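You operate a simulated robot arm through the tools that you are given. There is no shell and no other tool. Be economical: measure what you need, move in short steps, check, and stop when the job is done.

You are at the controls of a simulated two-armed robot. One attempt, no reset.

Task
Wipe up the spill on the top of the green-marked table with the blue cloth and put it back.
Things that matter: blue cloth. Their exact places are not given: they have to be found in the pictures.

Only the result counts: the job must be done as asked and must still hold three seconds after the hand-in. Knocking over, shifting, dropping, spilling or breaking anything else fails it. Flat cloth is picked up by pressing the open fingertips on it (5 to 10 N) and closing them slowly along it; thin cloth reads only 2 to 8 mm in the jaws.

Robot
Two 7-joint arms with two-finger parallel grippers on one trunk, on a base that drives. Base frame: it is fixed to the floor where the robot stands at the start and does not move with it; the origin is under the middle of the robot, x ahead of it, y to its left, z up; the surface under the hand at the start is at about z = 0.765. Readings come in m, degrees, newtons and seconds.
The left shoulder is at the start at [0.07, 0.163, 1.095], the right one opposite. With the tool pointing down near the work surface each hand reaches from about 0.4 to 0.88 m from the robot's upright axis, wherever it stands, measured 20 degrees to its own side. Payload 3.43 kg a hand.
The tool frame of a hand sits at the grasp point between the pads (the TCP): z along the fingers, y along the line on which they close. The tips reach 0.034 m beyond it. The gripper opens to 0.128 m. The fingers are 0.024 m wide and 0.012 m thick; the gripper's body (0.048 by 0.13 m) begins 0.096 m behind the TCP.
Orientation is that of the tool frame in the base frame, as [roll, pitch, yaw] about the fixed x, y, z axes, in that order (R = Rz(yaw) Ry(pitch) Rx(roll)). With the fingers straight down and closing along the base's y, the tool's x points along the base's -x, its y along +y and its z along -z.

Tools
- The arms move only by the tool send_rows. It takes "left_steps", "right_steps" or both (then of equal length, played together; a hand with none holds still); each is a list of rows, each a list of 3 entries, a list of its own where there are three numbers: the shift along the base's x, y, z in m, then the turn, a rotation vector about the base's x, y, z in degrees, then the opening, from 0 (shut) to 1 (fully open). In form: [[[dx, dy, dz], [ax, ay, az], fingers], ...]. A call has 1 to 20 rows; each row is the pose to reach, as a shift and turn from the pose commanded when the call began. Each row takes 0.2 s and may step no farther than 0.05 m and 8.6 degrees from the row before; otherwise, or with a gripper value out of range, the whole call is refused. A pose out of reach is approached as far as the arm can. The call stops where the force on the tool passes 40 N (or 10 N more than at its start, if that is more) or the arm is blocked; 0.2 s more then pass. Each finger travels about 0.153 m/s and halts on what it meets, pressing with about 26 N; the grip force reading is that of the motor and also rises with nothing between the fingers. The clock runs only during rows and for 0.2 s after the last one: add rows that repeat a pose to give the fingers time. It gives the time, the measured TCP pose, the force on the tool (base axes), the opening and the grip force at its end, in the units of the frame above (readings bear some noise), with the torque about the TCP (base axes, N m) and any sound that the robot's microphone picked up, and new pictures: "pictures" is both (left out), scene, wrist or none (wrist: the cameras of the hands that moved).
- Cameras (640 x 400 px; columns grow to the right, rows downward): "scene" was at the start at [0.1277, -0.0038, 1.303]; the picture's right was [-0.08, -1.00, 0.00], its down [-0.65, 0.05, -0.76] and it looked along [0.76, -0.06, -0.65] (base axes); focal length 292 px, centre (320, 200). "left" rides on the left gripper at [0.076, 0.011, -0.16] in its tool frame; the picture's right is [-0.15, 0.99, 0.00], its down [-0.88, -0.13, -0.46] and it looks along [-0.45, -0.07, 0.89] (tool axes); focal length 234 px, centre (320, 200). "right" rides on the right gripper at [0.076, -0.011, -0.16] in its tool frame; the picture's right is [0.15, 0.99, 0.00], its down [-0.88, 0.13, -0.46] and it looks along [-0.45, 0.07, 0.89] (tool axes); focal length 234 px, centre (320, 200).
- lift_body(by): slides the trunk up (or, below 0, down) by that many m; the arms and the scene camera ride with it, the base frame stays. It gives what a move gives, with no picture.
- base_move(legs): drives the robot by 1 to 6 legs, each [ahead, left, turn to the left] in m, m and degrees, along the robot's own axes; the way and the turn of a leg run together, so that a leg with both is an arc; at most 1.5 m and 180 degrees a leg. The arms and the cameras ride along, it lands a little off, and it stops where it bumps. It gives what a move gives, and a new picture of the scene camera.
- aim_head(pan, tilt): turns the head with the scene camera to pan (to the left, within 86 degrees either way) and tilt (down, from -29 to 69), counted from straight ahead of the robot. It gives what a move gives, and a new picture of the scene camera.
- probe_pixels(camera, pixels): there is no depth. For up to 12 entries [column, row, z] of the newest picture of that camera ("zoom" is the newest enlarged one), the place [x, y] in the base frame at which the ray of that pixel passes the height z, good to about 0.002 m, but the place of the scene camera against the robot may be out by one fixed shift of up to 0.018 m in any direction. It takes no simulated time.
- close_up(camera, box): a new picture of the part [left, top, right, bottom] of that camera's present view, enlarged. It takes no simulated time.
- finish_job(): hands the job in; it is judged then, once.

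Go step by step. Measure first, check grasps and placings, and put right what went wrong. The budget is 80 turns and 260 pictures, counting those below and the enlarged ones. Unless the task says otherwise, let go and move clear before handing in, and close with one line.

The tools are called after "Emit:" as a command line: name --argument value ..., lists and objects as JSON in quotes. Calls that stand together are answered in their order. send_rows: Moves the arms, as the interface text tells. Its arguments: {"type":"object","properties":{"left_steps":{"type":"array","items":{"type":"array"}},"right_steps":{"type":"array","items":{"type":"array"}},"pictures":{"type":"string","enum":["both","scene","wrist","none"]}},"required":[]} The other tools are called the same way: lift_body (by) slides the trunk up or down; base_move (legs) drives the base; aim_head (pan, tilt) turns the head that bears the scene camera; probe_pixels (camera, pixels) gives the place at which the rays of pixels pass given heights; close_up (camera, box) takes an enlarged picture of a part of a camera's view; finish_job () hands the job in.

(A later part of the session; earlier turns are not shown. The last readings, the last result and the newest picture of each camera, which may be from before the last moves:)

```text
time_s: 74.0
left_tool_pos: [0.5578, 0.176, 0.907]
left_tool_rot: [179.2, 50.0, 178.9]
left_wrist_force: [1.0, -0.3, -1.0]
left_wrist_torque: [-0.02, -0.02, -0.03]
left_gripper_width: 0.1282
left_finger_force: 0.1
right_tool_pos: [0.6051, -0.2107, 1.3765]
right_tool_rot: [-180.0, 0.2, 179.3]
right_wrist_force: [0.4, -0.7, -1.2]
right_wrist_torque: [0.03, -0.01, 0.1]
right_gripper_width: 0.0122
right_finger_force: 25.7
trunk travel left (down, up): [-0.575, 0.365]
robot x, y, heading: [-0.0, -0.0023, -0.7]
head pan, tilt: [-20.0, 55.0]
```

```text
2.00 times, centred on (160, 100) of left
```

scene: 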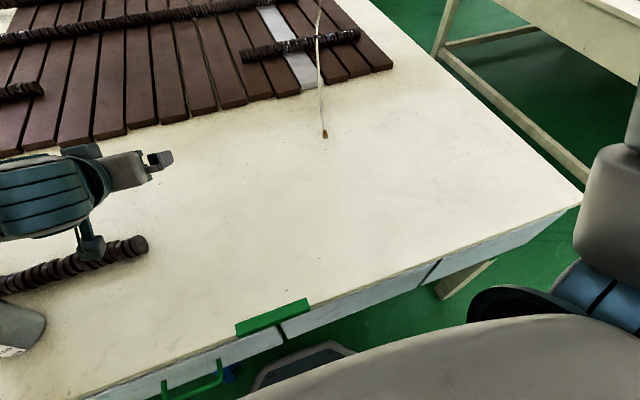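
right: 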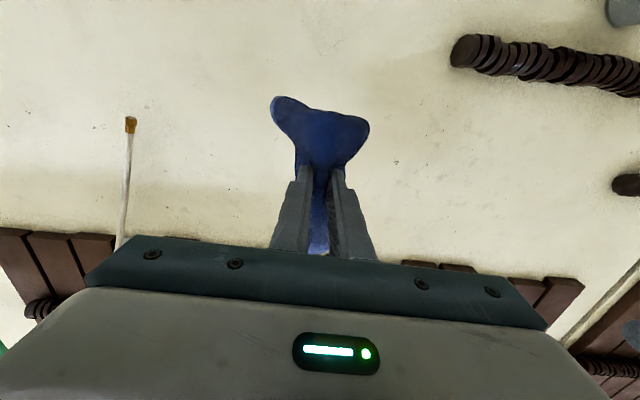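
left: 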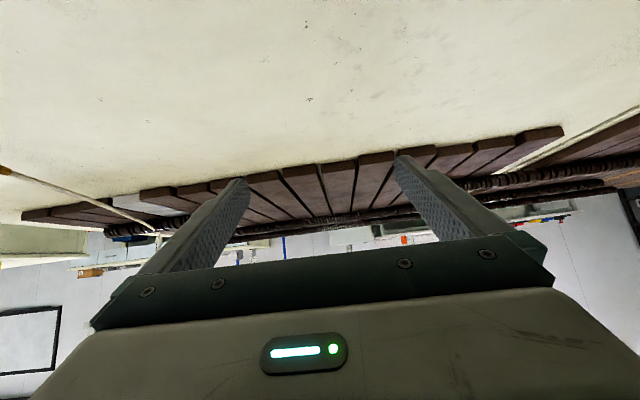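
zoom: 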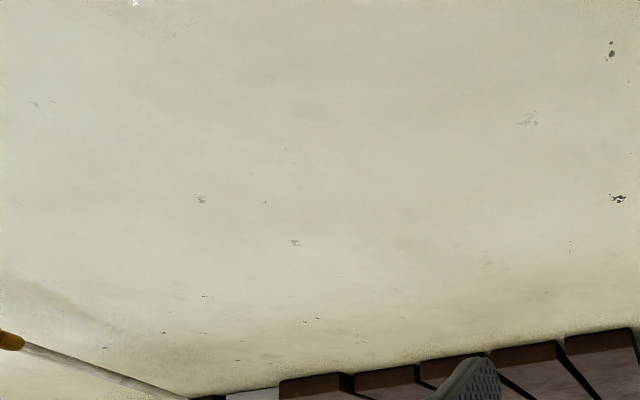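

Nothing at the tan spot, but the last left-camera enlargement has a bright white glint at its top edge (135,3), i.e. left pixel (67,1). I'll locate that.

Emit:
probe_pixels --camera "left" --pixels '[[67, 2, 0.765], [20, 2, 0.765], [200, 2, 0.765]]'

Emit:
close_up --camera "left" --box '[20, 0, 120, 62]'

Emit:
close_up --camera "scene" --box '[150, 320, 310, 400]'

```text
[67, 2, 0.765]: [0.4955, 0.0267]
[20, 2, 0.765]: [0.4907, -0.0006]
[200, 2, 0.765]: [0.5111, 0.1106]
```

```text
6.40 times, centred on (70, 31) of left
```

zoom: 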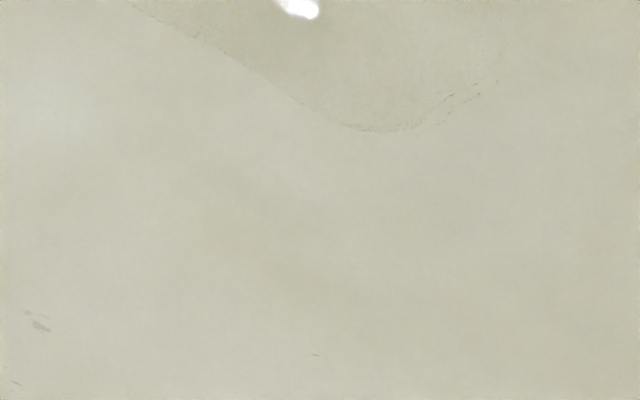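

```text
4.00 times, centred on (230, 360) of scene
```

zoom: 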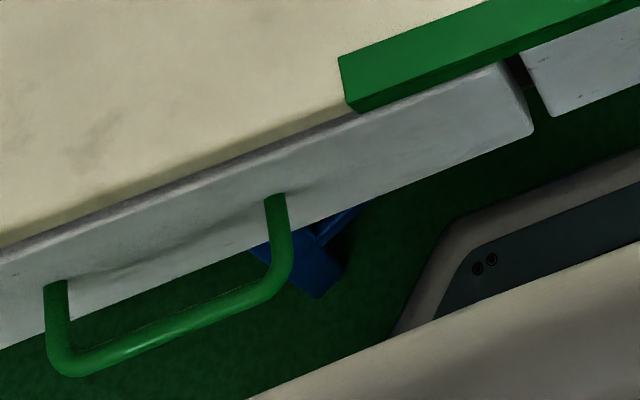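

Found it: a clear puddle, with an outline and a bright glint, near (0.495,0.027) in the left camera's close-up. I'll tip the left camera down a bit and shift it to see the whole outline.

Emit:
send_rows --left_steps '[[[-0.0, 0.02, 0.04], [0, 5, 0], 1], [[-0.0, 0.02, 0.08], [0, 10, 0], 1], [[0, 0.02, 0.1], [0, 15, 0], 1], [[0, 0.02, 0.12], [0, 20, 0], 1]]' --pictures "wrist"

Emit:
close_up --camera "left" --box '[0, 0, 320, 200]'

```text
time_s: 75.0
left_tool_pos: [0.5575, 0.1956, 1.0237]
left_tool_rot: [179.5, 30.0, 179.2]
left_wrist_force: [0.7, 0.4, -0.1]
left_wrist_torque: [-0.04, 0.01, 0.01]
left_gripper_width: 0.1281
left_finger_force: 0.0
right_tool_pos: [0.6065, -0.2111, 1.3765]
right_tool_rot: [180.0, 0.2, 179.3]
right_wrist_force: [-0.2, 0.0, 0.2]
right_wrist_torque: [0.07, 0.0, 0.15]
right_gripper_width: 0.0121
right_finger_force: 26.5
trunk travel left (down, up): [-0.575, 0.365]
robot x, y, heading: [-0.0, 0.0005, -0.7]
head pan, tilt: [-20.0, 55.0]
```

left: 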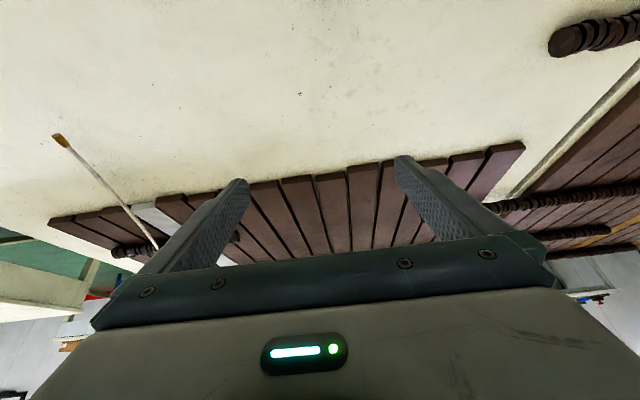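

```text
2.00 times, centred on (160, 100) of left
```

zoom: 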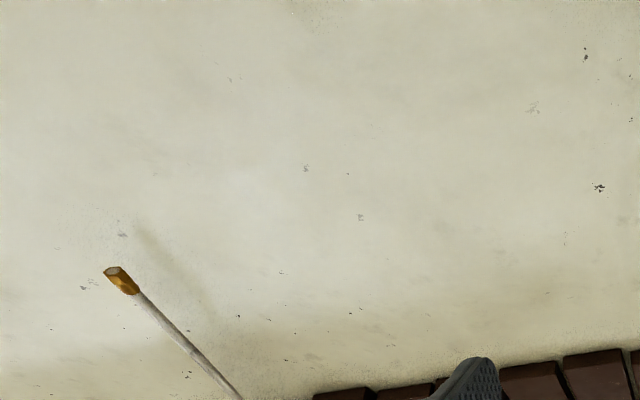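

The puddle extends toward the robot from there. I'll aim the scene camera straight at it and enlarge hard.

Emit:
aim_head --pan 4 --tilt 62

Emit:
close_up --camera "scene" --box '[220, 90, 400, 230]'

Emit:
probe_pixels --camera "scene" --pixels '[[220, 90, 0.765], [400, 90, 0.765], [220, 230, 0.765], [400, 230, 0.765]]'

Emit:
send_rows --left_steps '[[[-0.0, -0.03, 0.02], [0, 8, 0], 1], [[-0.0, -0.06, 0.04], [0, 16, 0], 1], [[-0.0, -0.08, 0.05], [0, 24, 0], 1], [[-0.02, -0.1, 0.05], [0, 30, 0], 1], [[-0.04, -0.11, 0.05], [0, 36, 0], 1], [[-0.05, -0.11, 0.05], [0, 42, 0], 1]]' --pictures "wrist"

Emit:
close_up --camera "left" --box '[100, 0, 420, 200]'

```text
time_s: 75.9
left_tool_pos: [0.5582, 0.1961, 1.0242]
left_tool_rot: [179.6, 30.3, 179.2]
left_wrist_force: [0.0, -0.6, 0.1]
left_wrist_torque: [0.01, 0.05, 0.0]
left_gripper_width: 0.1279
left_finger_force: 0.0
right_tool_pos: [0.6061, -0.2121, 1.3758]
right_tool_rot: [-180.0, 0.2, 179.3]
right_wrist_force: [-0.2, -0.1, -1.2]
right_wrist_torque: [0.05, 0.02, 0.14]
right_gripper_width: 0.012
right_finger_force: 26.1
trunk travel left (down, up): [-0.575, 0.365]
robot x, y, heading: [0.001, -0.0018, -0.9]
head pan, tilt: [4.0, 62.0]
```

scene: 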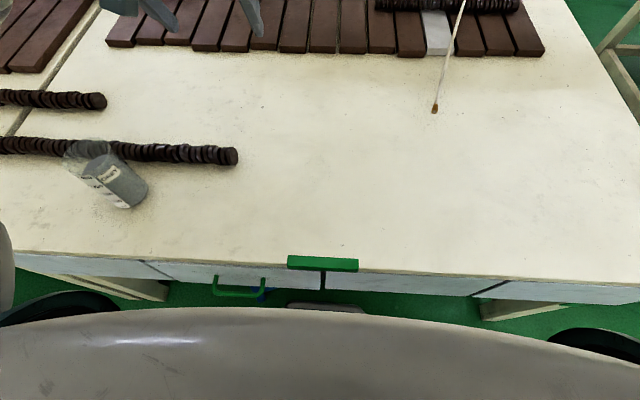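

```text
2.86 times, centred on (310, 160) of scene
```

zoom: 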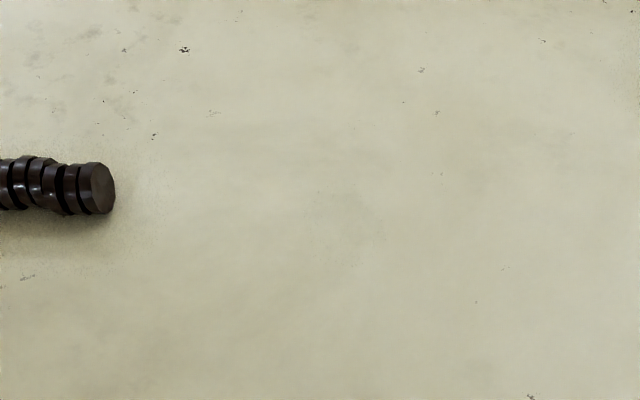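

```text
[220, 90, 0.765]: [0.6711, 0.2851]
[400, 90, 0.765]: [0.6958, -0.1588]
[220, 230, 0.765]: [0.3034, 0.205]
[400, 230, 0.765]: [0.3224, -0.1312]
```

```text
time_s: 77.3
left_tool_pos: [0.5079, 0.0867, 1.0742]
left_tool_rot: [-179.9, -12.0, 179.3]
left_wrist_force: [-0.6, -0.7, -0.2]
left_wrist_torque: [-0.02, 0.03, 0.0]
left_gripper_width: 0.1279
left_finger_force: 0.1
right_tool_pos: [0.6058, -0.2111, 1.3751]
right_tool_rot: [180.0, 0.1, 179.4]
right_wrist_force: [-0.5, 0.8, -0.1]
right_wrist_torque: [0.02, 0.06, 0.12]
right_gripper_width: 0.0122
right_finger_force: 26.2
trunk travel left (down, up): [-0.575, 0.365]
robot x, y, heading: [-0.002, -0.0014, -0.9]
head pan, tilt: [4.0, 62.0]
```

left: 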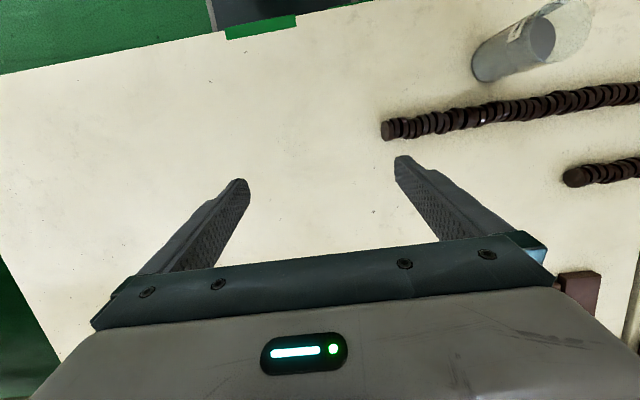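

```text
2.00 times, centred on (260, 100) of left
```

zoom: 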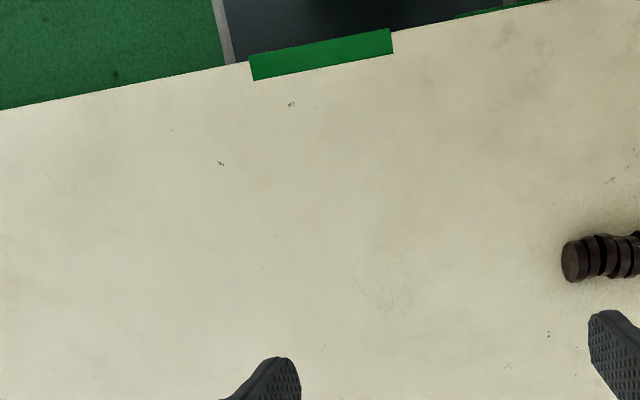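

Faint outlines now show at left close-up (385,280), i.e. left pixel (292,140), and at scene close-up (345,225). I'll enlarge both more and measure.

Emit:
close_up --camera "left" --box '[240, 100, 352, 170]'

Emit:
close_up --camera "scene" --box '[280, 130, 360, 180]'

Emit:
probe_pixels --camera "left" --pixels '[[275, 122, 0.765], [307, 122, 0.765], [307, 158, 0.765], [275, 158, 0.765], [292, 140, 0.765]]'

Emit:
probe_pixels --camera "scene" --pixels '[[317, 160, 0.765], [305, 145, 0.765], [335, 175, 0.765]]'

```text
5.71 times, centred on (296, 135) of left
```

zoom: 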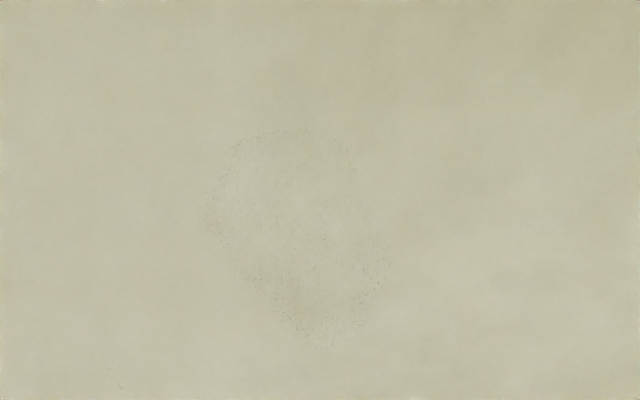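

```text
8.00 times, centred on (320, 155) of scene
```

zoom: 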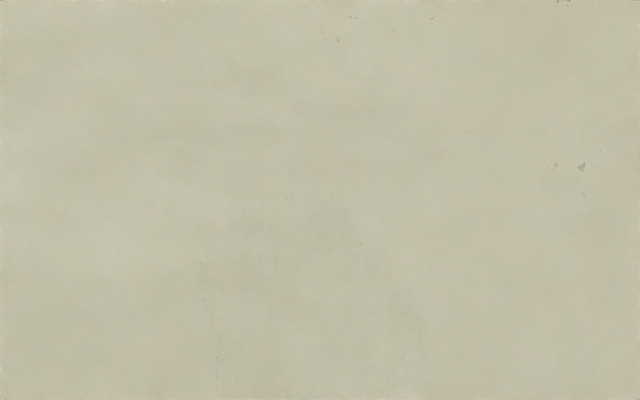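

```text
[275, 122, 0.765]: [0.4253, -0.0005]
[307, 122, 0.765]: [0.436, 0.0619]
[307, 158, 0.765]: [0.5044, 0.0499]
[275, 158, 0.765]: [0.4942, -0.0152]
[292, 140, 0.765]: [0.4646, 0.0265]
```

```text
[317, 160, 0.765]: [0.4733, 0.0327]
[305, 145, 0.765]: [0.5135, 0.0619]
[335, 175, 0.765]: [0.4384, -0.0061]
```

The puddle spans about x 0.425–0.51, y −0.01–0.065, centred at (0.466,0.028). I'll move the left hand back out of the way and bring the right hand with the cloth over it.

Emit:
send_rows --left_steps '[[[0.03, 0.03, 0.01], [0, -4, 0], 1], [[0.06, 0.06, 0.01], [0, -8, 0], 1], [[0.09, 0.09, 0.01], [0, -12, 0], 1], [[0.12, 0.12, 0.01], [0, -12, 0], 1], [[0.15, 0.15, 0.01], [0, -12, 0], 1], [[0.17, 0.17, 0.01], [0, -12, 0], 1], [[0.17, 0.2, 0.01], [0, -12, 0], 1], [[0.17, 0.23, 0.01], [0, -12, 0], 1]]' --pictures "none"

Emit:
send_rows --right_steps '[[[-0.01, 0.02, -0.04], [0, 0, 0], 0], [[-0.02, 0.04, -0.08], [0, 0, 0], 0], [[-0.03, 0.06, -0.12], [0, 0, 0], 0], [[-0.04, 0.08, -0.16], [0, 0, 0], 0], [[-0.05, 0.1, -0.2], [0, 0, 0], 0], [[-0.06, 0.12, -0.24], [0, 0, 0], 0], [[-0.07, 0.14, -0.28], [0, 0, 0], 0], [[-0.08, 0.16, -0.32], [0, 0, 0], 0], [[-0.09, 0.18, -0.36], [0, 0, 0], 0], [[-0.1, 0.2, -0.39], [0, 0, 0], 0], [[-0.12, 0.22, -0.42], [0, 0, 0], 0], [[-0.13, 0.235, -0.44], [0, 0, 0], 0]]'

```text
time_s: 79.1
left_tool_pos: [0.6786, 0.3158, 1.0848]
left_tool_rot: [180.0, 0.0, 179.3]
left_wrist_force: [-0.2, 0.2, 0.0]
left_wrist_torque: [0.0, -0.01, 0.04]
left_gripper_width: 0.1282
left_finger_force: 0.0
right_tool_pos: [0.6054, -0.2106, 1.3767]
right_tool_rot: [180.0, 0.3, 179.4]
right_wrist_force: [0.4, 0.2, 0.5]
right_wrist_torque: [0.02, 0.01, 0.14]
right_gripper_width: 0.0121
right_finger_force: 25.9
trunk travel left (down, up): [-0.575, 0.365]
robot x, y, heading: [-0.0012, 0.0008, -0.7]
head pan, tilt: [4.0, 62.0]
```

```text
time_s: 81.7
left_tool_pos: [0.6786, 0.3151, 1.0852]
left_tool_rot: [179.9, 0.0, 179.4]
left_wrist_force: [0.0, -1.6, -0.3]
left_wrist_torque: [0.01, 0.0, -0.04]
left_gripper_width: 0.1281
left_finger_force: 0.0
right_tool_pos: [0.4757, 0.0251, 0.9353]
right_tool_rot: [179.9, 0.2, 179.3]
right_wrist_force: [0.4, 0.4, 0.2]
right_wrist_torque: [0.06, -0.02, 0.1]
right_gripper_width: 0.0119
right_finger_force: 26.6
trunk travel left (down, up): [-0.575, 0.365]
robot x, y, heading: [-0.0006, -0.0008, -0.9]
head pan, tilt: [4.0, 62.0]
```

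scene: 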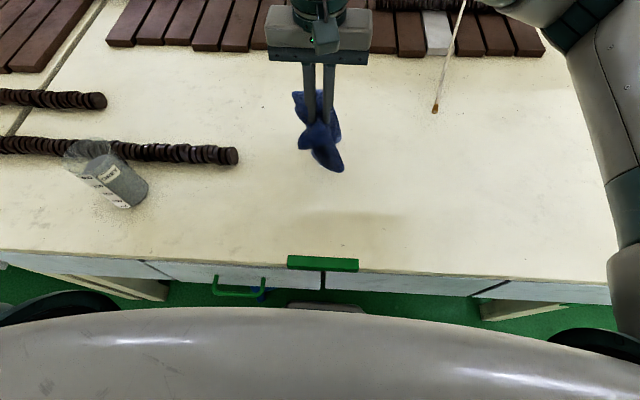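
right: 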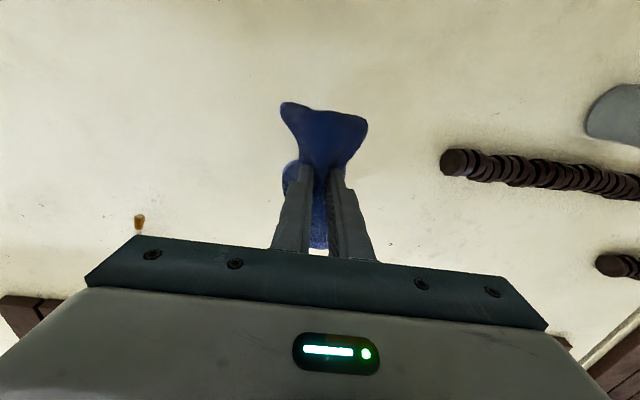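

The cloth hangs above the puddle. I'll lower it until it presses on the table.

Emit:
send_rows --right_steps '[[[-0.005, 0.003, -0.03], [0, 0, 0], 0], [[-0.008, 0.003, -0.06], [0, 0, 0], 0], [[-0.008, 0.003, -0.08], [0, 0, 0], 0], [[-0.008, 0.003, -0.095], [0, 0, 0], 0], [[-0.008, 0.003, -0.105], [0, 0, 0], 0], [[-0.008, 0.003, -0.115], [0, 0, 0], 0]]'

```text
time_s: 83.1
left_tool_pos: [0.6785, 0.3154, 1.0853]
left_tool_rot: [-180.0, 0.1, 179.3]
left_wrist_force: [0.7, -0.3, -0.1]
left_wrist_torque: [-0.01, 0.02, 0.0]
left_gripper_width: 0.1279
left_finger_force: 0.0
right_tool_pos: [0.4673, 0.0264, 0.8222]
right_tool_rot: [180.0, 0.2, 179.3]
right_wrist_force: [0.5, 0.0, 2.2]
right_wrist_torque: [0.0, 0.0, 0.1]
right_gripper_width: 0.0118
right_finger_force: 25.9
trunk travel left (down, up): [-0.575, 0.365]
robot x, y, heading: [0.0034, -0.0012, -0.8]
head pan, tilt: [4.0, 62.0]
```

scene: 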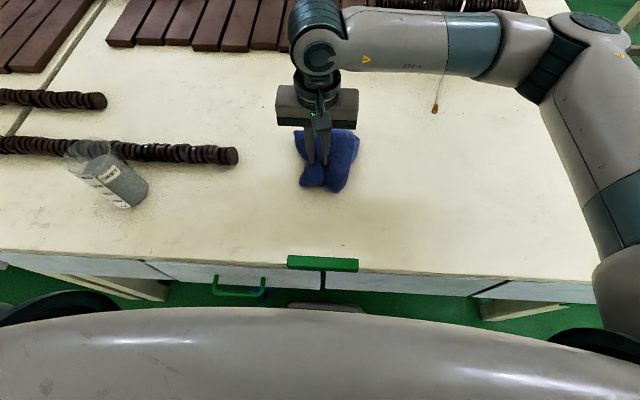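
right: 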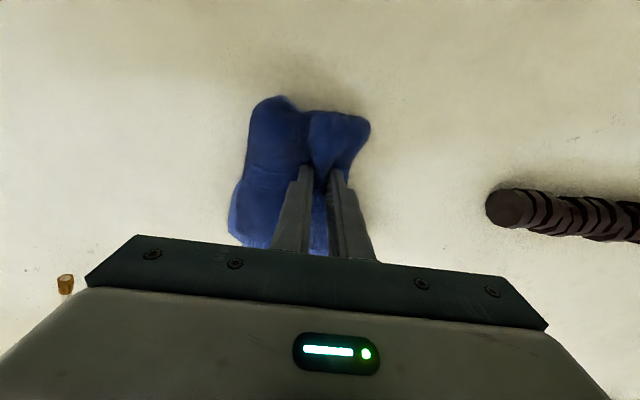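

The cloth is spread on the spill. I'll press a little more and wipe in strokes across the puddle.

Emit:
send_rows --right_steps '[[[0, 0, -0.004], [0, 0, 0], 0], [[0, 0, -0.008], [0, 0, 0], 0], [[0, 0.03, -0.008], [0, 0, 0], 0], [[0, 0.06, -0.008], [0, 0, 0], 0], [[0, 0.03, -0.008], [0, 0, 0], 0], [[0, 0, -0.008], [0, 0, 0], 0], [[0, -0.03, -0.008], [0, 0, 0], 0], [[0, -0.05, -0.008], [0, 0, 0], 0], [[0.025, -0.05, -0.008], [0, 0, 0], 0], [[0.025, -0.02, -0.008], [0, 0, 0], 0], [[0.025, 0.02, -0.008], [0, 0, 0], 0], [[0.025, 0.06, -0.008], [0, 0, 0], 0], [[0.05, 0.06, -0.008], [0, 0, 0], 0], [[0.05, 0.02, -0.008], [0, 0, 0], 0], [[0.05, -0.02, -0.008], [0, 0, 0], 0], [[0.05, -0.05, -0.008], [0, 0, 0], 0], [[0.02, -0.05, -0.008], [0, 0, 0], 0], [[-0.01, -0.05, -0.008], [0, 0, 0], 0]]'

```text
time_s: 86.9
left_tool_pos: [0.6775, 0.3148, 1.0844]
left_tool_rot: [-179.9, 0.2, 179.2]
left_wrist_force: [0.1, -0.1, 1.0]
left_wrist_torque: [-0.04, -0.03, -0.03]
left_gripper_width: 0.1281
left_finger_force: 0.0
right_tool_pos: [0.457, -0.0238, 0.8138]
right_tool_rot: [-180.0, 0.3, 179.2]
right_wrist_force: [3.6, -0.1, 11.4]
right_wrist_torque: [-0.02, -0.16, 0.05]
right_gripper_width: 0.012
right_finger_force: 26.3
trunk travel left (down, up): [-0.575, 0.365]
robot x, y, heading: [0.0025, 0.0006, -0.8]
head pan, tilt: [4.0, 62.0]
```

scene: 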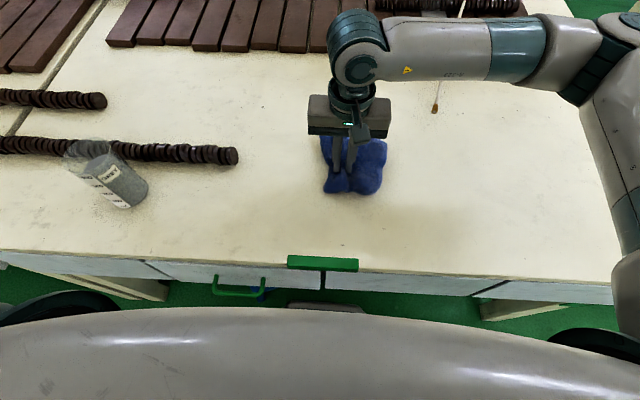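
right: 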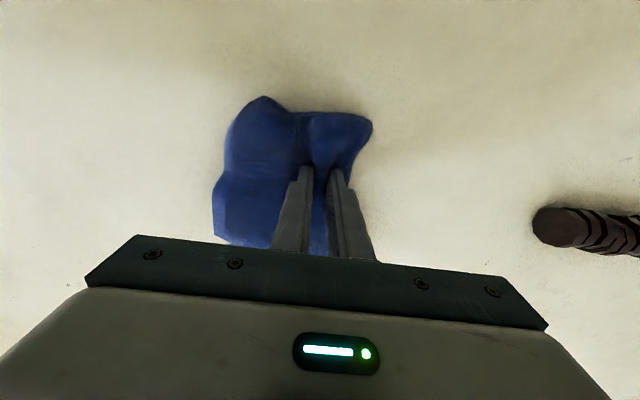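

Force is 11 N and the cloth stays gripped. I'll wipe the nearer half and then go over the area again along x.

Emit:
send_rows --right_steps '[[[-0.02, 0, 0], [0, 0, 0], 0], [[-0.02, 0.04, 0], [0, 0, 0], 0], [[-0.02, 0.08, 0], [0, 0, 0], 0], [[-0.02, 0.11, 0], [0, 0, 0], 0], [[-0.04, 0.11, 0], [0, 0, 0], 0], [[-0.04, 0.07, 0], [0, 0, 0], 0], [[-0.04, 0.03, 0], [0, 0, 0], 0], [[-0.04, 0, 0], [0, 0, 0], 0], [[-0.01, 0.03, 0], [0, 0, 0], 0], [[0.03, 0.03, 0], [0, 0, 0], 0], [[0.06, 0.04, 0], [0, 0, 0], 0], [[0.06, 0.07, 0], [0, 0, 0], 0], [[0.02, 0.07, 0], [0, 0, 0], 0], [[-0.02, 0.07, 0], [0, 0, 0], 0], [[-0.02, 0.1, 0], [0, 0, 0], 0], [[0.02, 0.1, 0], [0, 0, 0], 0], [[0.05, 0.1, 0], [0, 0, 0], 0], [[0.02, 0.08, 0.01], [0, 0, 0], 0], [[0.02, 0.04, 0.03], [0, 0, 0], 0], [[0.02, 0.0, 0.05], [0, 0, 0], 0]]'

```text
time_s: 91.1
left_tool_pos: [0.678, 0.3155, 1.0853]
left_tool_rot: [179.9, 0.2, 179.3]
left_wrist_force: [-0.1, -0.6, -0.3]
left_wrist_torque: [0.07, -0.02, 0.01]
left_gripper_width: 0.1277
left_finger_force: 0.0
right_tool_pos: [0.4779, -0.0242, 0.8626]
right_tool_rot: [-179.9, 0.2, 179.3]
right_wrist_force: [0.5, 0.2, -0.2]
right_wrist_torque: [0.01, -0.02, 0.06]
right_gripper_width: 0.0121
right_finger_force: 26.2
trunk travel left (down, up): [-0.575, 0.365]
robot x, y, heading: [-0.003, 0.0023, -0.7]
head pan, tilt: [4.0, 62.0]
```

scene: 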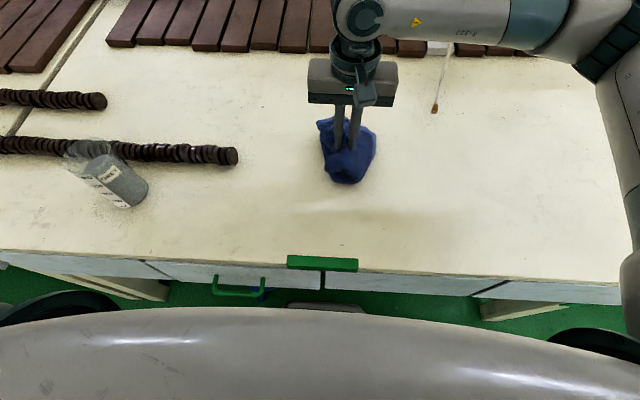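
right: 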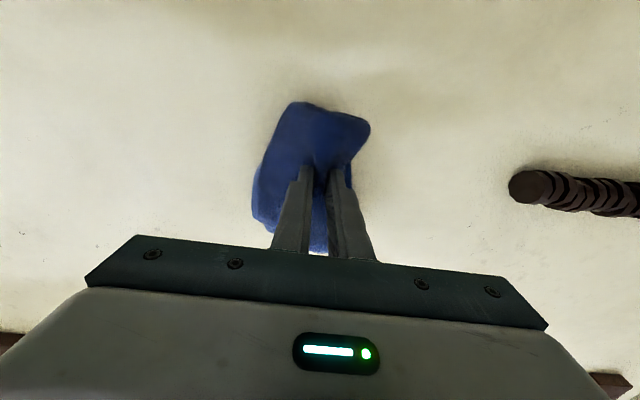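

I'll lift the cloth aside and bring the left camera back to check whether the puddle is gone.

Emit:
send_rows --right_steps '[[[0.0, -0.03, 0.03], [0, 0, 0], 0], [[0.01, -0.06, 0.07], [0, 0, 0], 0], [[0.02, -0.1, 0.1], [0, 0, 0], 0], [[0.02, -0.14, 0.13], [0, 0, 0], 0], [[0.02, -0.18, 0.16], [0, 0, 0], 0], [[0.02, -0.22, 0.19], [0, 0, 0], 0], [[0.02, -0.26, 0.21], [0, 0, 0], 0], [[0.02, -0.3, 0.22], [0, 0, 0], 0]]' --pictures "none"

Emit:
send_rows --left_steps '[[[0, -0.03, 0], [0, 0, 0], 1], [[0.0, -0.06, 0], [0, 0, 0], 1], [[-0.02, -0.09, 0], [0, 0, 0], 1], [[-0.05, -0.12, 0], [0, 0, 0], 1], [[-0.08, -0.15, 0], [0, 4, 0], 1], [[-0.11, -0.18, 0], [0, 8, 0], 1], [[-0.14, -0.21, -0.01], [0, 12, 0], 1], [[-0.17, -0.23, -0.01], [0, 12, 0], 1]]' --pictures "wrist"

Emit:
close_up --camera "left" --box '[240, 100, 352, 170]'

Emit:
close_up --camera "left" --box '[180, 50, 340, 150]'

Emit:
close_up --camera "left" --box '[320, 50, 480, 150]'

Emit:
close_up --camera "left" --box '[40, 70, 200, 170]'

```text
refused: row 2 steps farther than a row can; nothing moved
```

```text
time_s: 92.9
left_tool_pos: [0.5087, 0.0866, 1.0753]
left_tool_rot: [-180.0, -11.7, 179.8]
left_wrist_force: [18.9, 8.6, 0.6]
left_wrist_torque: [-0.16, 0.23, 1.36]
left_gripper_width: 0.123
left_finger_force: 0.1
right_tool_pos: [0.4753, -0.0235, 0.8623]
right_tool_rot: [-179.9, 0.2, 179.4]
right_wrist_force: [0.8, -0.1, 0.4]
right_wrist_torque: [0.02, -0.02, 0.04]
right_gripper_width: 0.0119
right_finger_force: 25.9
trunk travel left (down, up): [-0.575, 0.365]
robot x, y, heading: [-0.0006, 0.0007, -0.9]
head pan, tilt: [4.0, 62.0]
```

left: 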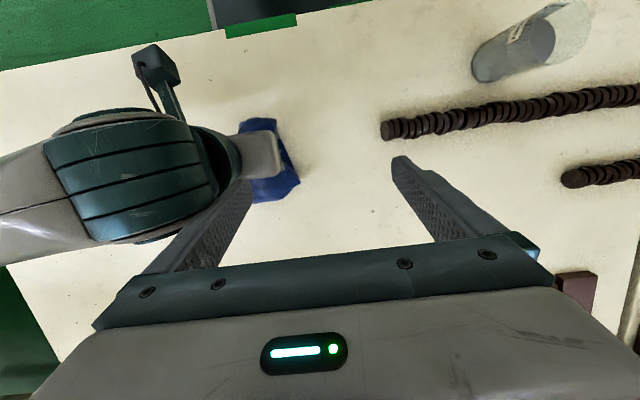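

```text
5.71 times, centred on (296, 135) of left
```

zoom: 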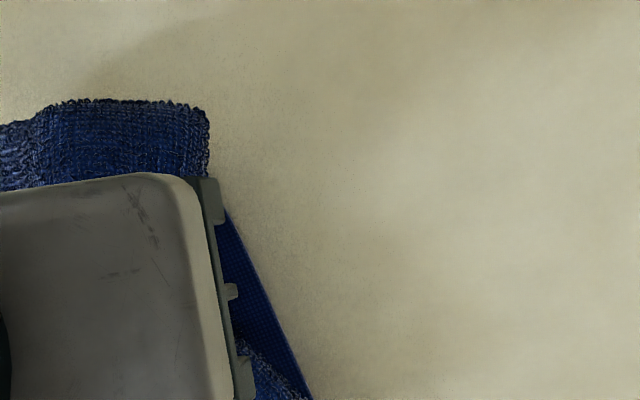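

```text
4.00 times, centred on (260, 100) of left
```

zoom: 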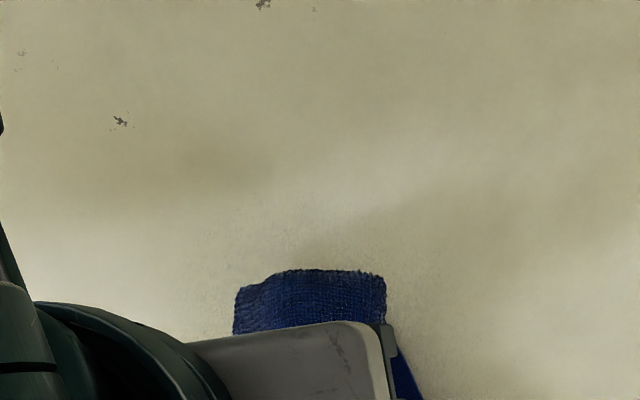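

```text
4.00 times, centred on (400, 100) of left
```

zoom: 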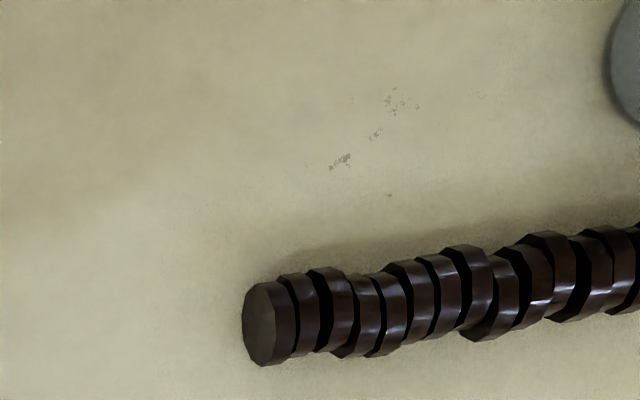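

```text
4.00 times, centred on (120, 120) of left
```

zoom: 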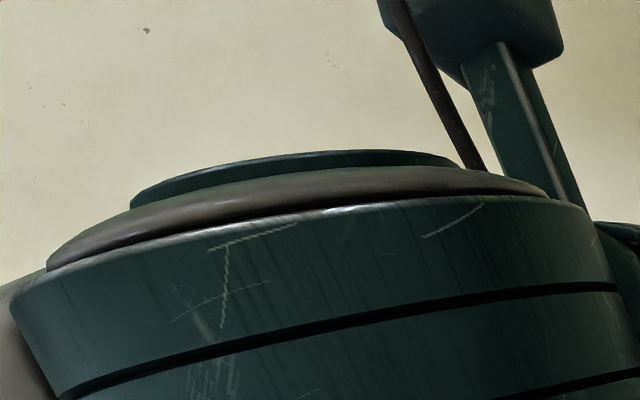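

The right-hand move was refused, so the left hand now touches the right wrist (19 N). I'll back the left hand off, and only then move the right hand away.

Emit:
send_rows --left_steps '[[[0.02, 0.03, 0], [0, 0, 0], 1], [[0.04, 0.06, 0.0], [0, 0, 0], 1], [[0.06, 0.1, 0.0], [0, 0, 0], 1], [[0.08, 0.13, 0.0], [0, 0, 0], 1]]' --pictures "none"

```text
time_s: 93.9
left_tool_pos: [0.588, 0.2153, 1.0745]
left_tool_rot: [-179.9, -11.9, 179.3]
left_wrist_force: [0.4, 0.7, -1.0]
left_wrist_torque: [-0.03, 0.02, 0.0]
left_gripper_width: 0.1281
left_finger_force: 0.1
right_tool_pos: [0.4779, -0.0236, 0.8625]
right_tool_rot: [180.0, 0.3, 179.2]
right_wrist_force: [-0.7, 0.3, -0.2]
right_wrist_torque: [0.03, 0.01, 0.01]
right_gripper_width: 0.0118
right_finger_force: 25.9
trunk travel left (down, up): [-0.575, 0.365]
robot x, y, heading: [0.0032, 0.0053, -0.9]
head pan, tilt: [4.0, 62.0]
```

The left hand is free again, force near zero and nothing displaced. Now the right hand goes up and right with smaller steps.

Emit:
send_rows --right_steps '[[[0.0, -0.02, 0.03], [0, 0, 0], 0], [[0.01, -0.045, 0.06], [0, 0, 0], 0], [[0.02, -0.075, 0.09], [0, 0, 0], 0], [[0.02, -0.11, 0.12], [0, 0, 0], 0], [[0.02, -0.145, 0.15], [0, 0, 0], 0], [[0.02, -0.18, 0.18], [0, 0, 0], 0], [[0.02, -0.22, 0.2], [0, 0, 0], 0], [[0.02, -0.26, 0.21], [0, 0, 0], 0], [[0.02, -0.3, 0.22], [0, 0, 0], 0]]' --pictures "scene"

```text
time_s: 95.9
left_tool_pos: [0.5863, 0.214, 1.0753]
left_tool_rot: [-179.9, -11.8, 179.3]
left_wrist_force: [-0.7, 0.5, -0.4]
left_wrist_torque: [0.01, 0.0, -0.01]
left_gripper_width: 0.1282
left_finger_force: 0.0
right_tool_pos: [0.4962, -0.3243, 1.0831]
right_tool_rot: [179.9, 0.2, 179.3]
right_wrist_force: [-1.7, 0.1, -0.2]
right_wrist_torque: [0.04, 0.03, -0.03]
right_gripper_width: 0.0116
right_finger_force: 26.2
trunk travel left (down, up): [-0.575, 0.365]
robot x, y, heading: [0.0013, -0.0006, -0.8]
head pan, tilt: [4.0, 62.0]
```

scene: 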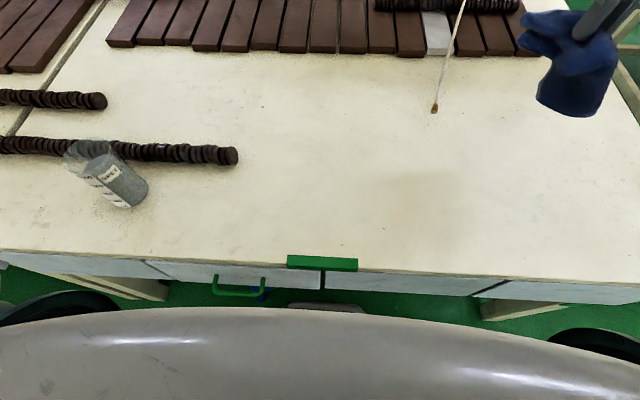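

The right arm is clear. I'll bring the left camera back over the spot and check.

Emit:
send_rows --left_steps '[[[-0.02, -0.03, 0], [0, 0, 0], 1], [[-0.04, -0.06, 0], [0, 0, 0], 1], [[-0.06, -0.1, 0], [0, 0, 0], 1], [[-0.08, -0.13, 0], [0, 0, 0], 1]]' --pictures "wrist"

Emit:
close_up --camera "left" --box '[240, 100, 352, 170]'

Emit:
close_up --camera "left" --box '[180, 40, 340, 140]'

Emit:
close_up --camera "left" --box '[320, 30, 480, 130]'

Emit:
close_up --camera "left" --box '[40, 70, 200, 170]'

Emit:
close_up --camera "left" --box '[240, 150, 400, 250]'

```text
time_s: 96.9
left_tool_pos: [0.5071, 0.087, 1.0747]
left_tool_rot: [-179.9, -11.8, 179.4]
left_wrist_force: [-0.5, 0.2, -0.2]
left_wrist_torque: [0.01, 0.01, 0.01]
left_gripper_width: 0.1282
left_finger_force: 0.1
right_tool_pos: [0.4988, -0.3239, 1.0819]
right_tool_rot: [179.8, 0.2, 179.3]
right_wrist_force: [0.0, 0.4, -0.3]
right_wrist_torque: [0.05, 0.02, 0.02]
right_gripper_width: 0.0119
right_finger_force: 25.9
trunk travel left (down, up): [-0.575, 0.365]
robot x, y, heading: [-0.0039, 0.0003, -0.8]
head pan, tilt: [4.0, 62.0]
```

left: 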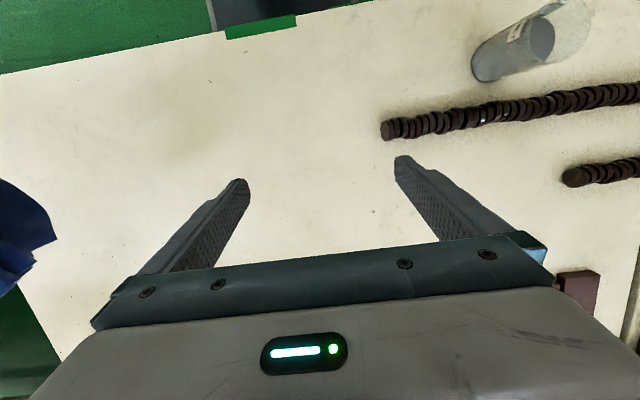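

```text
5.71 times, centred on (296, 135) of left
```

zoom: 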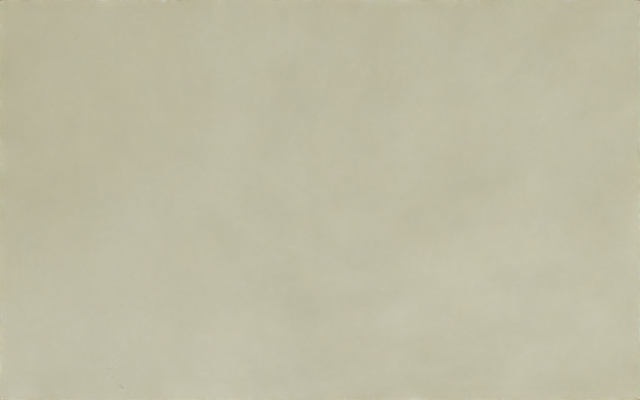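

```text
4.00 times, centred on (260, 90) of left
```

zoom: 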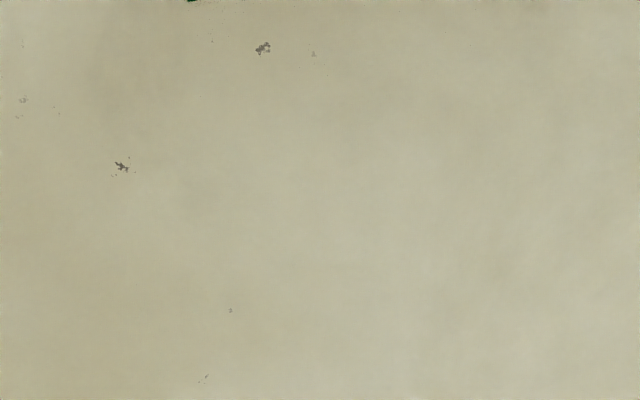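

```text
4.00 times, centred on (400, 80) of left
```

zoom: 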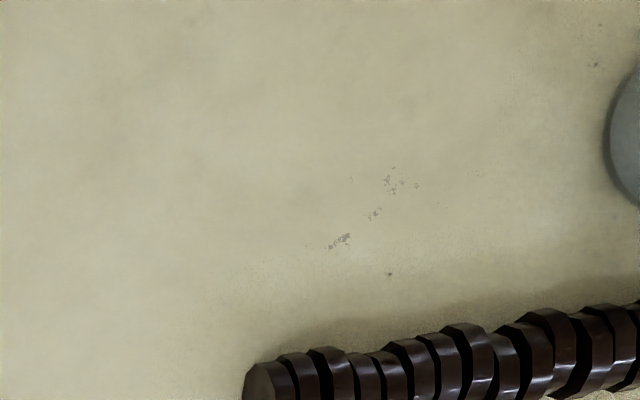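

```text
4.00 times, centred on (120, 120) of left
```

zoom: 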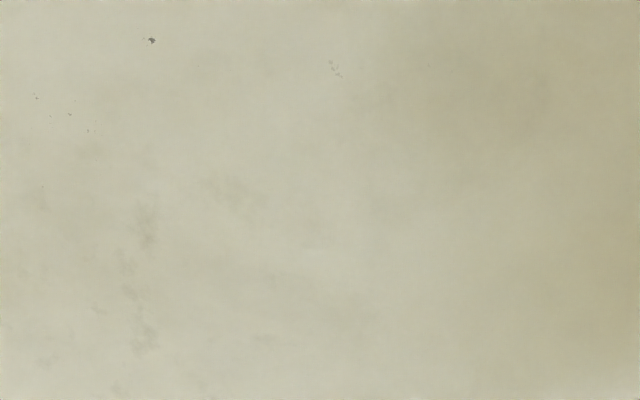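

```text
4.00 times, centred on (320, 200) of left
```

zoom: 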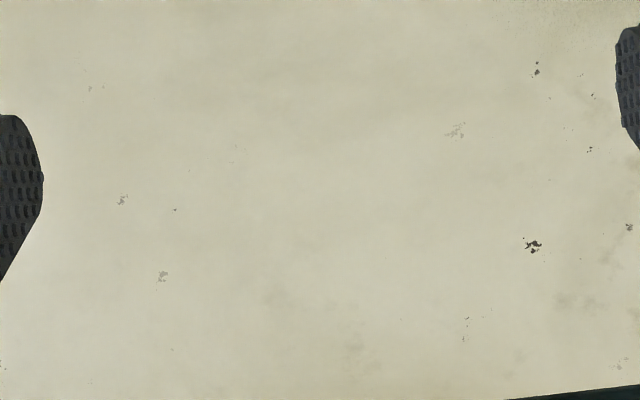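

The puddle's outline is gone and no other patch shows in the enlargements. I'll retract the left hand and carry the cloth back above its original place.

Emit:
send_rows --left_steps '[[[0.03, 0.03, 0.0], [0, -4, 0], 1], [[0.06, 0.06, 0.0], [0, -8, 0], 1], [[0.09, 0.09, 0.0], [0, -12, 0], 1], [[0.12, 0.12, 0.0], [0, -12, 0], 1], [[0.15, 0.15, 0.0], [0, -12, 0], 1], [[0.17, 0.17, 0.0], [0, -12, 0], 1], [[0.17, 0.2, 0.0], [0, -12, 0], 1], [[0.17, 0.23, 0.0], [0, -12, 0], 1]]' --pictures "none"

Emit:
send_rows --right_steps '[[[0.02, 0.04, 0.0], [0, 0, 0], 0], [[0.04, 0.08, 0.0], [0, 0, 0], 0], [[0.06, 0.12, 0.0], [0, 0, 0], 0], [[0.09, 0.155, 0.0], [0, 0, 0], 0], [[0.12, 0.16, -0.03], [0, 0, 0], 0], [[0.157, 0.16, -0.06], [0, 0, 0], 0], [[0.157, 0.16, -0.1], [0, 0, 0], 0], [[0.157, 0.16, -0.14], [0, 0, 0], 0]]'

Emit:
aim_head --pan -5 --tilt 45

```text
time_s: 98.7
left_tool_pos: [0.6785, 0.3157, 1.0758]
left_tool_rot: [-180.0, 0.1, 179.4]
left_wrist_force: [0.0, 1.0, -0.1]
left_wrist_torque: [0.0, -0.01, -0.02]
left_gripper_width: 0.128
left_finger_force: 0.2
right_tool_pos: [0.497, -0.3223, 1.0822]
right_tool_rot: [179.9, 0.2, 179.3]
right_wrist_force: [0.0, 0.0, -0.6]
right_wrist_torque: [-0.01, 0.01, 0.02]
right_gripper_width: 0.012
right_finger_force: 25.8
trunk travel left (down, up): [-0.575, 0.365]
robot x, y, heading: [-0.0017, -0.0004, -0.8]
head pan, tilt: [4.0, 62.0]
```

```text
time_s: 100.5
left_tool_pos: [0.6789, 0.3147, 1.0753]
left_tool_rot: [-180.0, 0.2, 179.3]
left_wrist_force: [-0.2, -0.9, -0.7]
left_wrist_torque: [-0.02, 0.02, -0.01]
left_gripper_width: 0.1281
left_finger_force: 0.0
right_tool_pos: [0.6563, -0.163, 0.9411]
right_tool_rot: [179.9, 0.1, 179.4]
right_wrist_force: [0.7, -0.3, 0.0]
right_wrist_torque: [0.02, 0.02, 0.02]
right_gripper_width: 0.0118
right_finger_force: 25.8
trunk travel left (down, up): [-0.575, 0.365]
robot x, y, heading: [0.0014, -0.0011, -0.9]
head pan, tilt: [4.0, 62.0]
```

scene: 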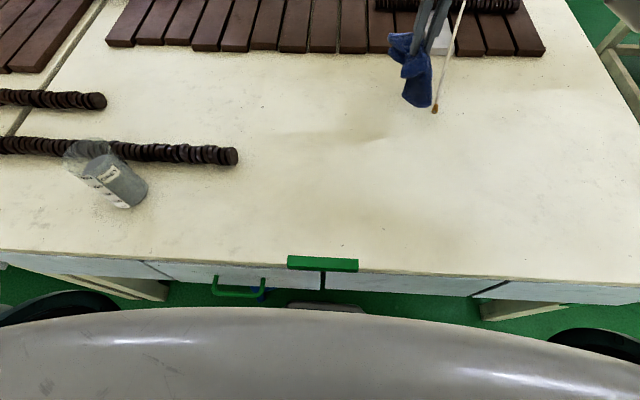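
right: 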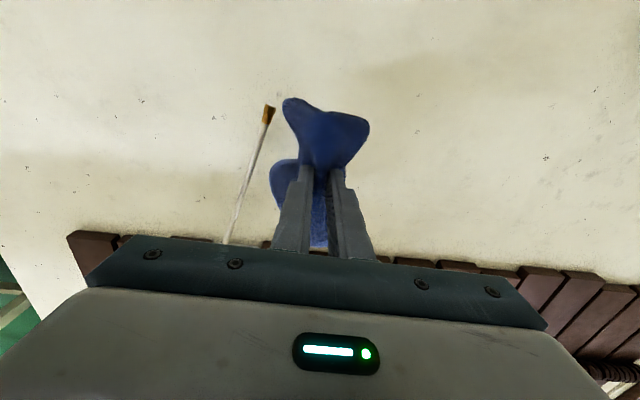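

```text
time_s: 101.3
left_tool_pos: [0.678, 0.3168, 1.0744]
left_tool_rot: [-180.0, 0.1, 179.2]
left_wrist_force: [0.0, -0.8, -0.1]
left_wrist_torque: [-0.03, 0.02, 0.01]
left_gripper_width: 0.1282
left_finger_force: 0.0
right_tool_pos: [0.6561, -0.1633, 0.9424]
right_tool_rot: [180.0, 0.2, 179.2]
right_wrist_force: [-0.9, -0.5, -0.6]
right_wrist_torque: [0.02, -0.04, 0.03]
right_gripper_width: 0.0121
right_finger_force: 26.2
trunk travel left (down, up): [-0.575, 0.365]
robot x, y, heading: [-0.0028, 0.0011, -0.7]
head pan, tilt: [-5.0, 45.0]
```

scene: 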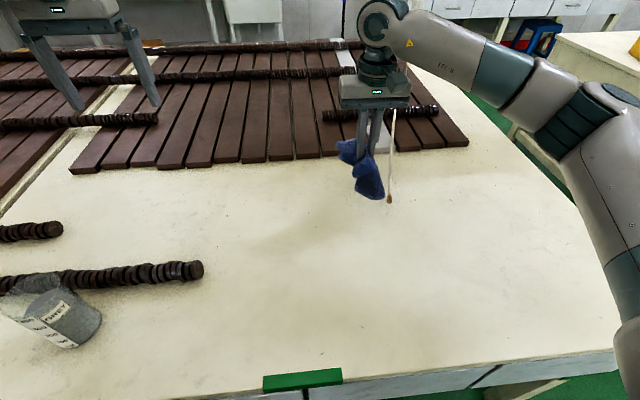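

The cloth is over its old place, beside the cord tip. I'll lower it to the table, open the fingers gently, and rise.

Emit:
send_rows --right_steps '[[[0, 0.0, -0.04], [0, 0, 0], 0], [[0, 0, -0.08], [0, 0, 0], 0], [[0, -0.005, -0.105], [0, 0, 0], 0], [[0, -0.01, -0.118], [0, 0, 0], 0], [[0, -0.012, -0.125], [0, 0, 0], 0], [[0, -0.012, -0.123], [0, 0, 0], 0.12], [[0, -0.012, -0.123], [0, 0, 0], 0.2], [[0, -0.012, -0.123], [0, 0, 0], 0.3], [[0, -0.012, -0.123], [0, 0, 0], 0.35]]'

```text
time_s: 103.3
left_tool_pos: [0.6777, 0.316, 1.0762]
left_tool_rot: [180.0, 0.3, 179.2]
left_wrist_force: [-1.1, 0.1, 0.2]
left_wrist_torque: [-0.01, 0.01, 0.01]
left_gripper_width: 0.1279
left_finger_force: 0.0
right_tool_pos: [0.6543, -0.1757, 0.8197]
right_tool_rot: [-180.0, 0.3, 179.3]
right_wrist_force: [-0.4, 0.5, 3.2]
right_wrist_torque: [-0.03, 0.03, -0.02]
right_gripper_width: 0.0441
right_finger_force: 0.0
trunk travel left (down, up): [-0.575, 0.365]
robot x, y, heading: [0.0005, -0.0015, -0.8]
head pan, tilt: [-5.0, 45.0]
```

scene: 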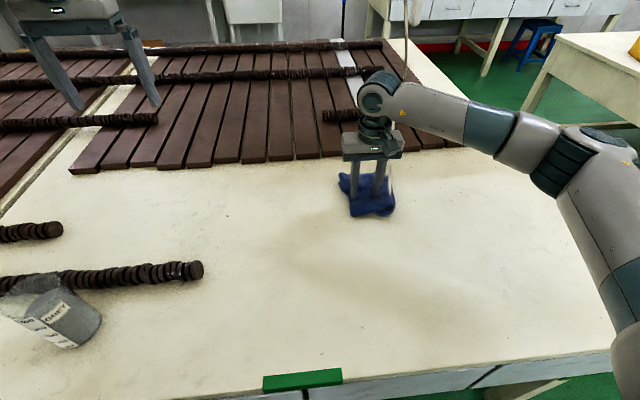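
right: 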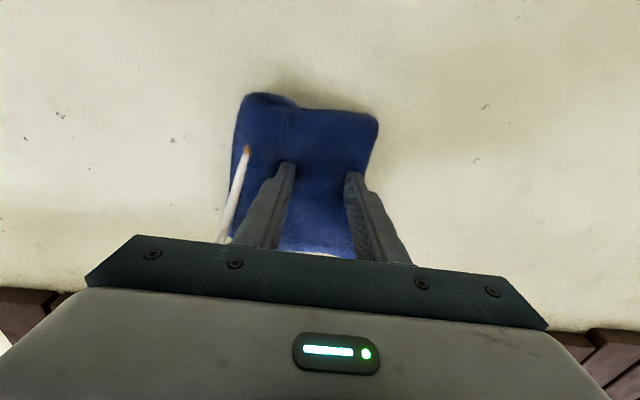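

The cloth has relaxed flat again around (0.66,−0.19). I'll rise straight up and move the hand clear.

Emit:
send_rows --right_steps '[[[0, 0, 0.02], [0, 0, 0], 0.38], [[0, 0, 0.05], [0, 0, 0], 0.4], [[0, 0, 0.1], [0, 0, 0], 0.4], [[0, 0, 0.15], [0, 0, 0], 0.4], [[0, 0, 0.2], [0, 0, 0], 0.4], [[-0.03, -0.03, 0.22], [0, 0, 0], 0.5]]'

Emit:
close_up --camera "scene" --box '[300, 140, 460, 240]'

Emit:
probe_pixels --camera "scene" --pixels '[[338, 178, 0.78], [388, 175, 0.78], [407, 218, 0.78], [347, 223, 0.78]]'

```text
time_s: 104.7
left_tool_pos: [0.6778, 0.314, 1.0759]
left_tool_rot: [179.8, 0.3, 179.3]
left_wrist_force: [-0.2, -0.5, 0.3]
left_wrist_torque: [0.02, 0.01, 0.03]
left_gripper_width: 0.1277
left_finger_force: 0.2
right_tool_pos: [0.6233, -0.2076, 1.0403]
right_tool_rot: [180.0, 0.3, 179.2]
right_wrist_force: [-0.6, -0.3, 0.3]
right_wrist_torque: [0.06, -0.01, 0.0]
right_gripper_width: 0.0641
right_finger_force: 0.0
trunk travel left (down, up): [-0.575, 0.365]
robot x, y, heading: [-0.0005, 0.0021, -0.9]
head pan, tilt: [-5.0, 45.0]
```

scene: 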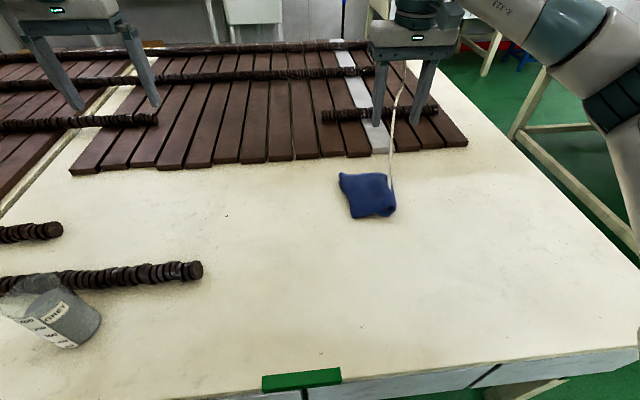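
right: 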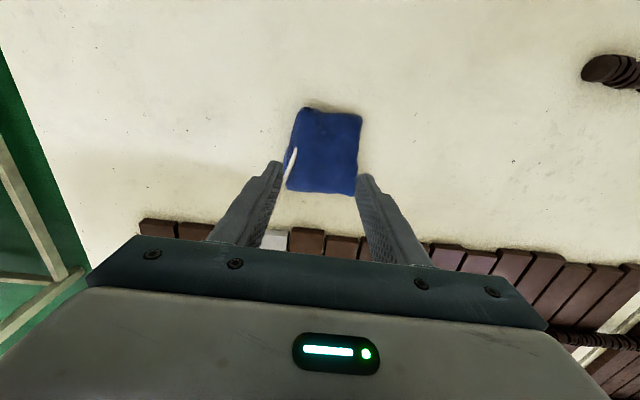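

```text
4.00 times, centred on (380, 190) of scene
```

zoom: 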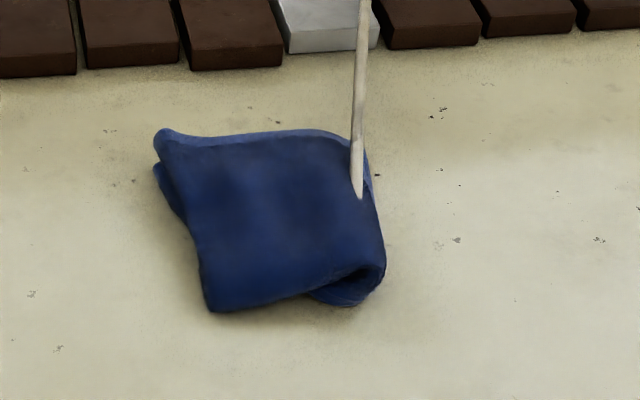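

```text
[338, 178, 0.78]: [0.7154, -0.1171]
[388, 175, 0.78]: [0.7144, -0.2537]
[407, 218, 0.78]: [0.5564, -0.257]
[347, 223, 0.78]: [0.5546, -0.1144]
```

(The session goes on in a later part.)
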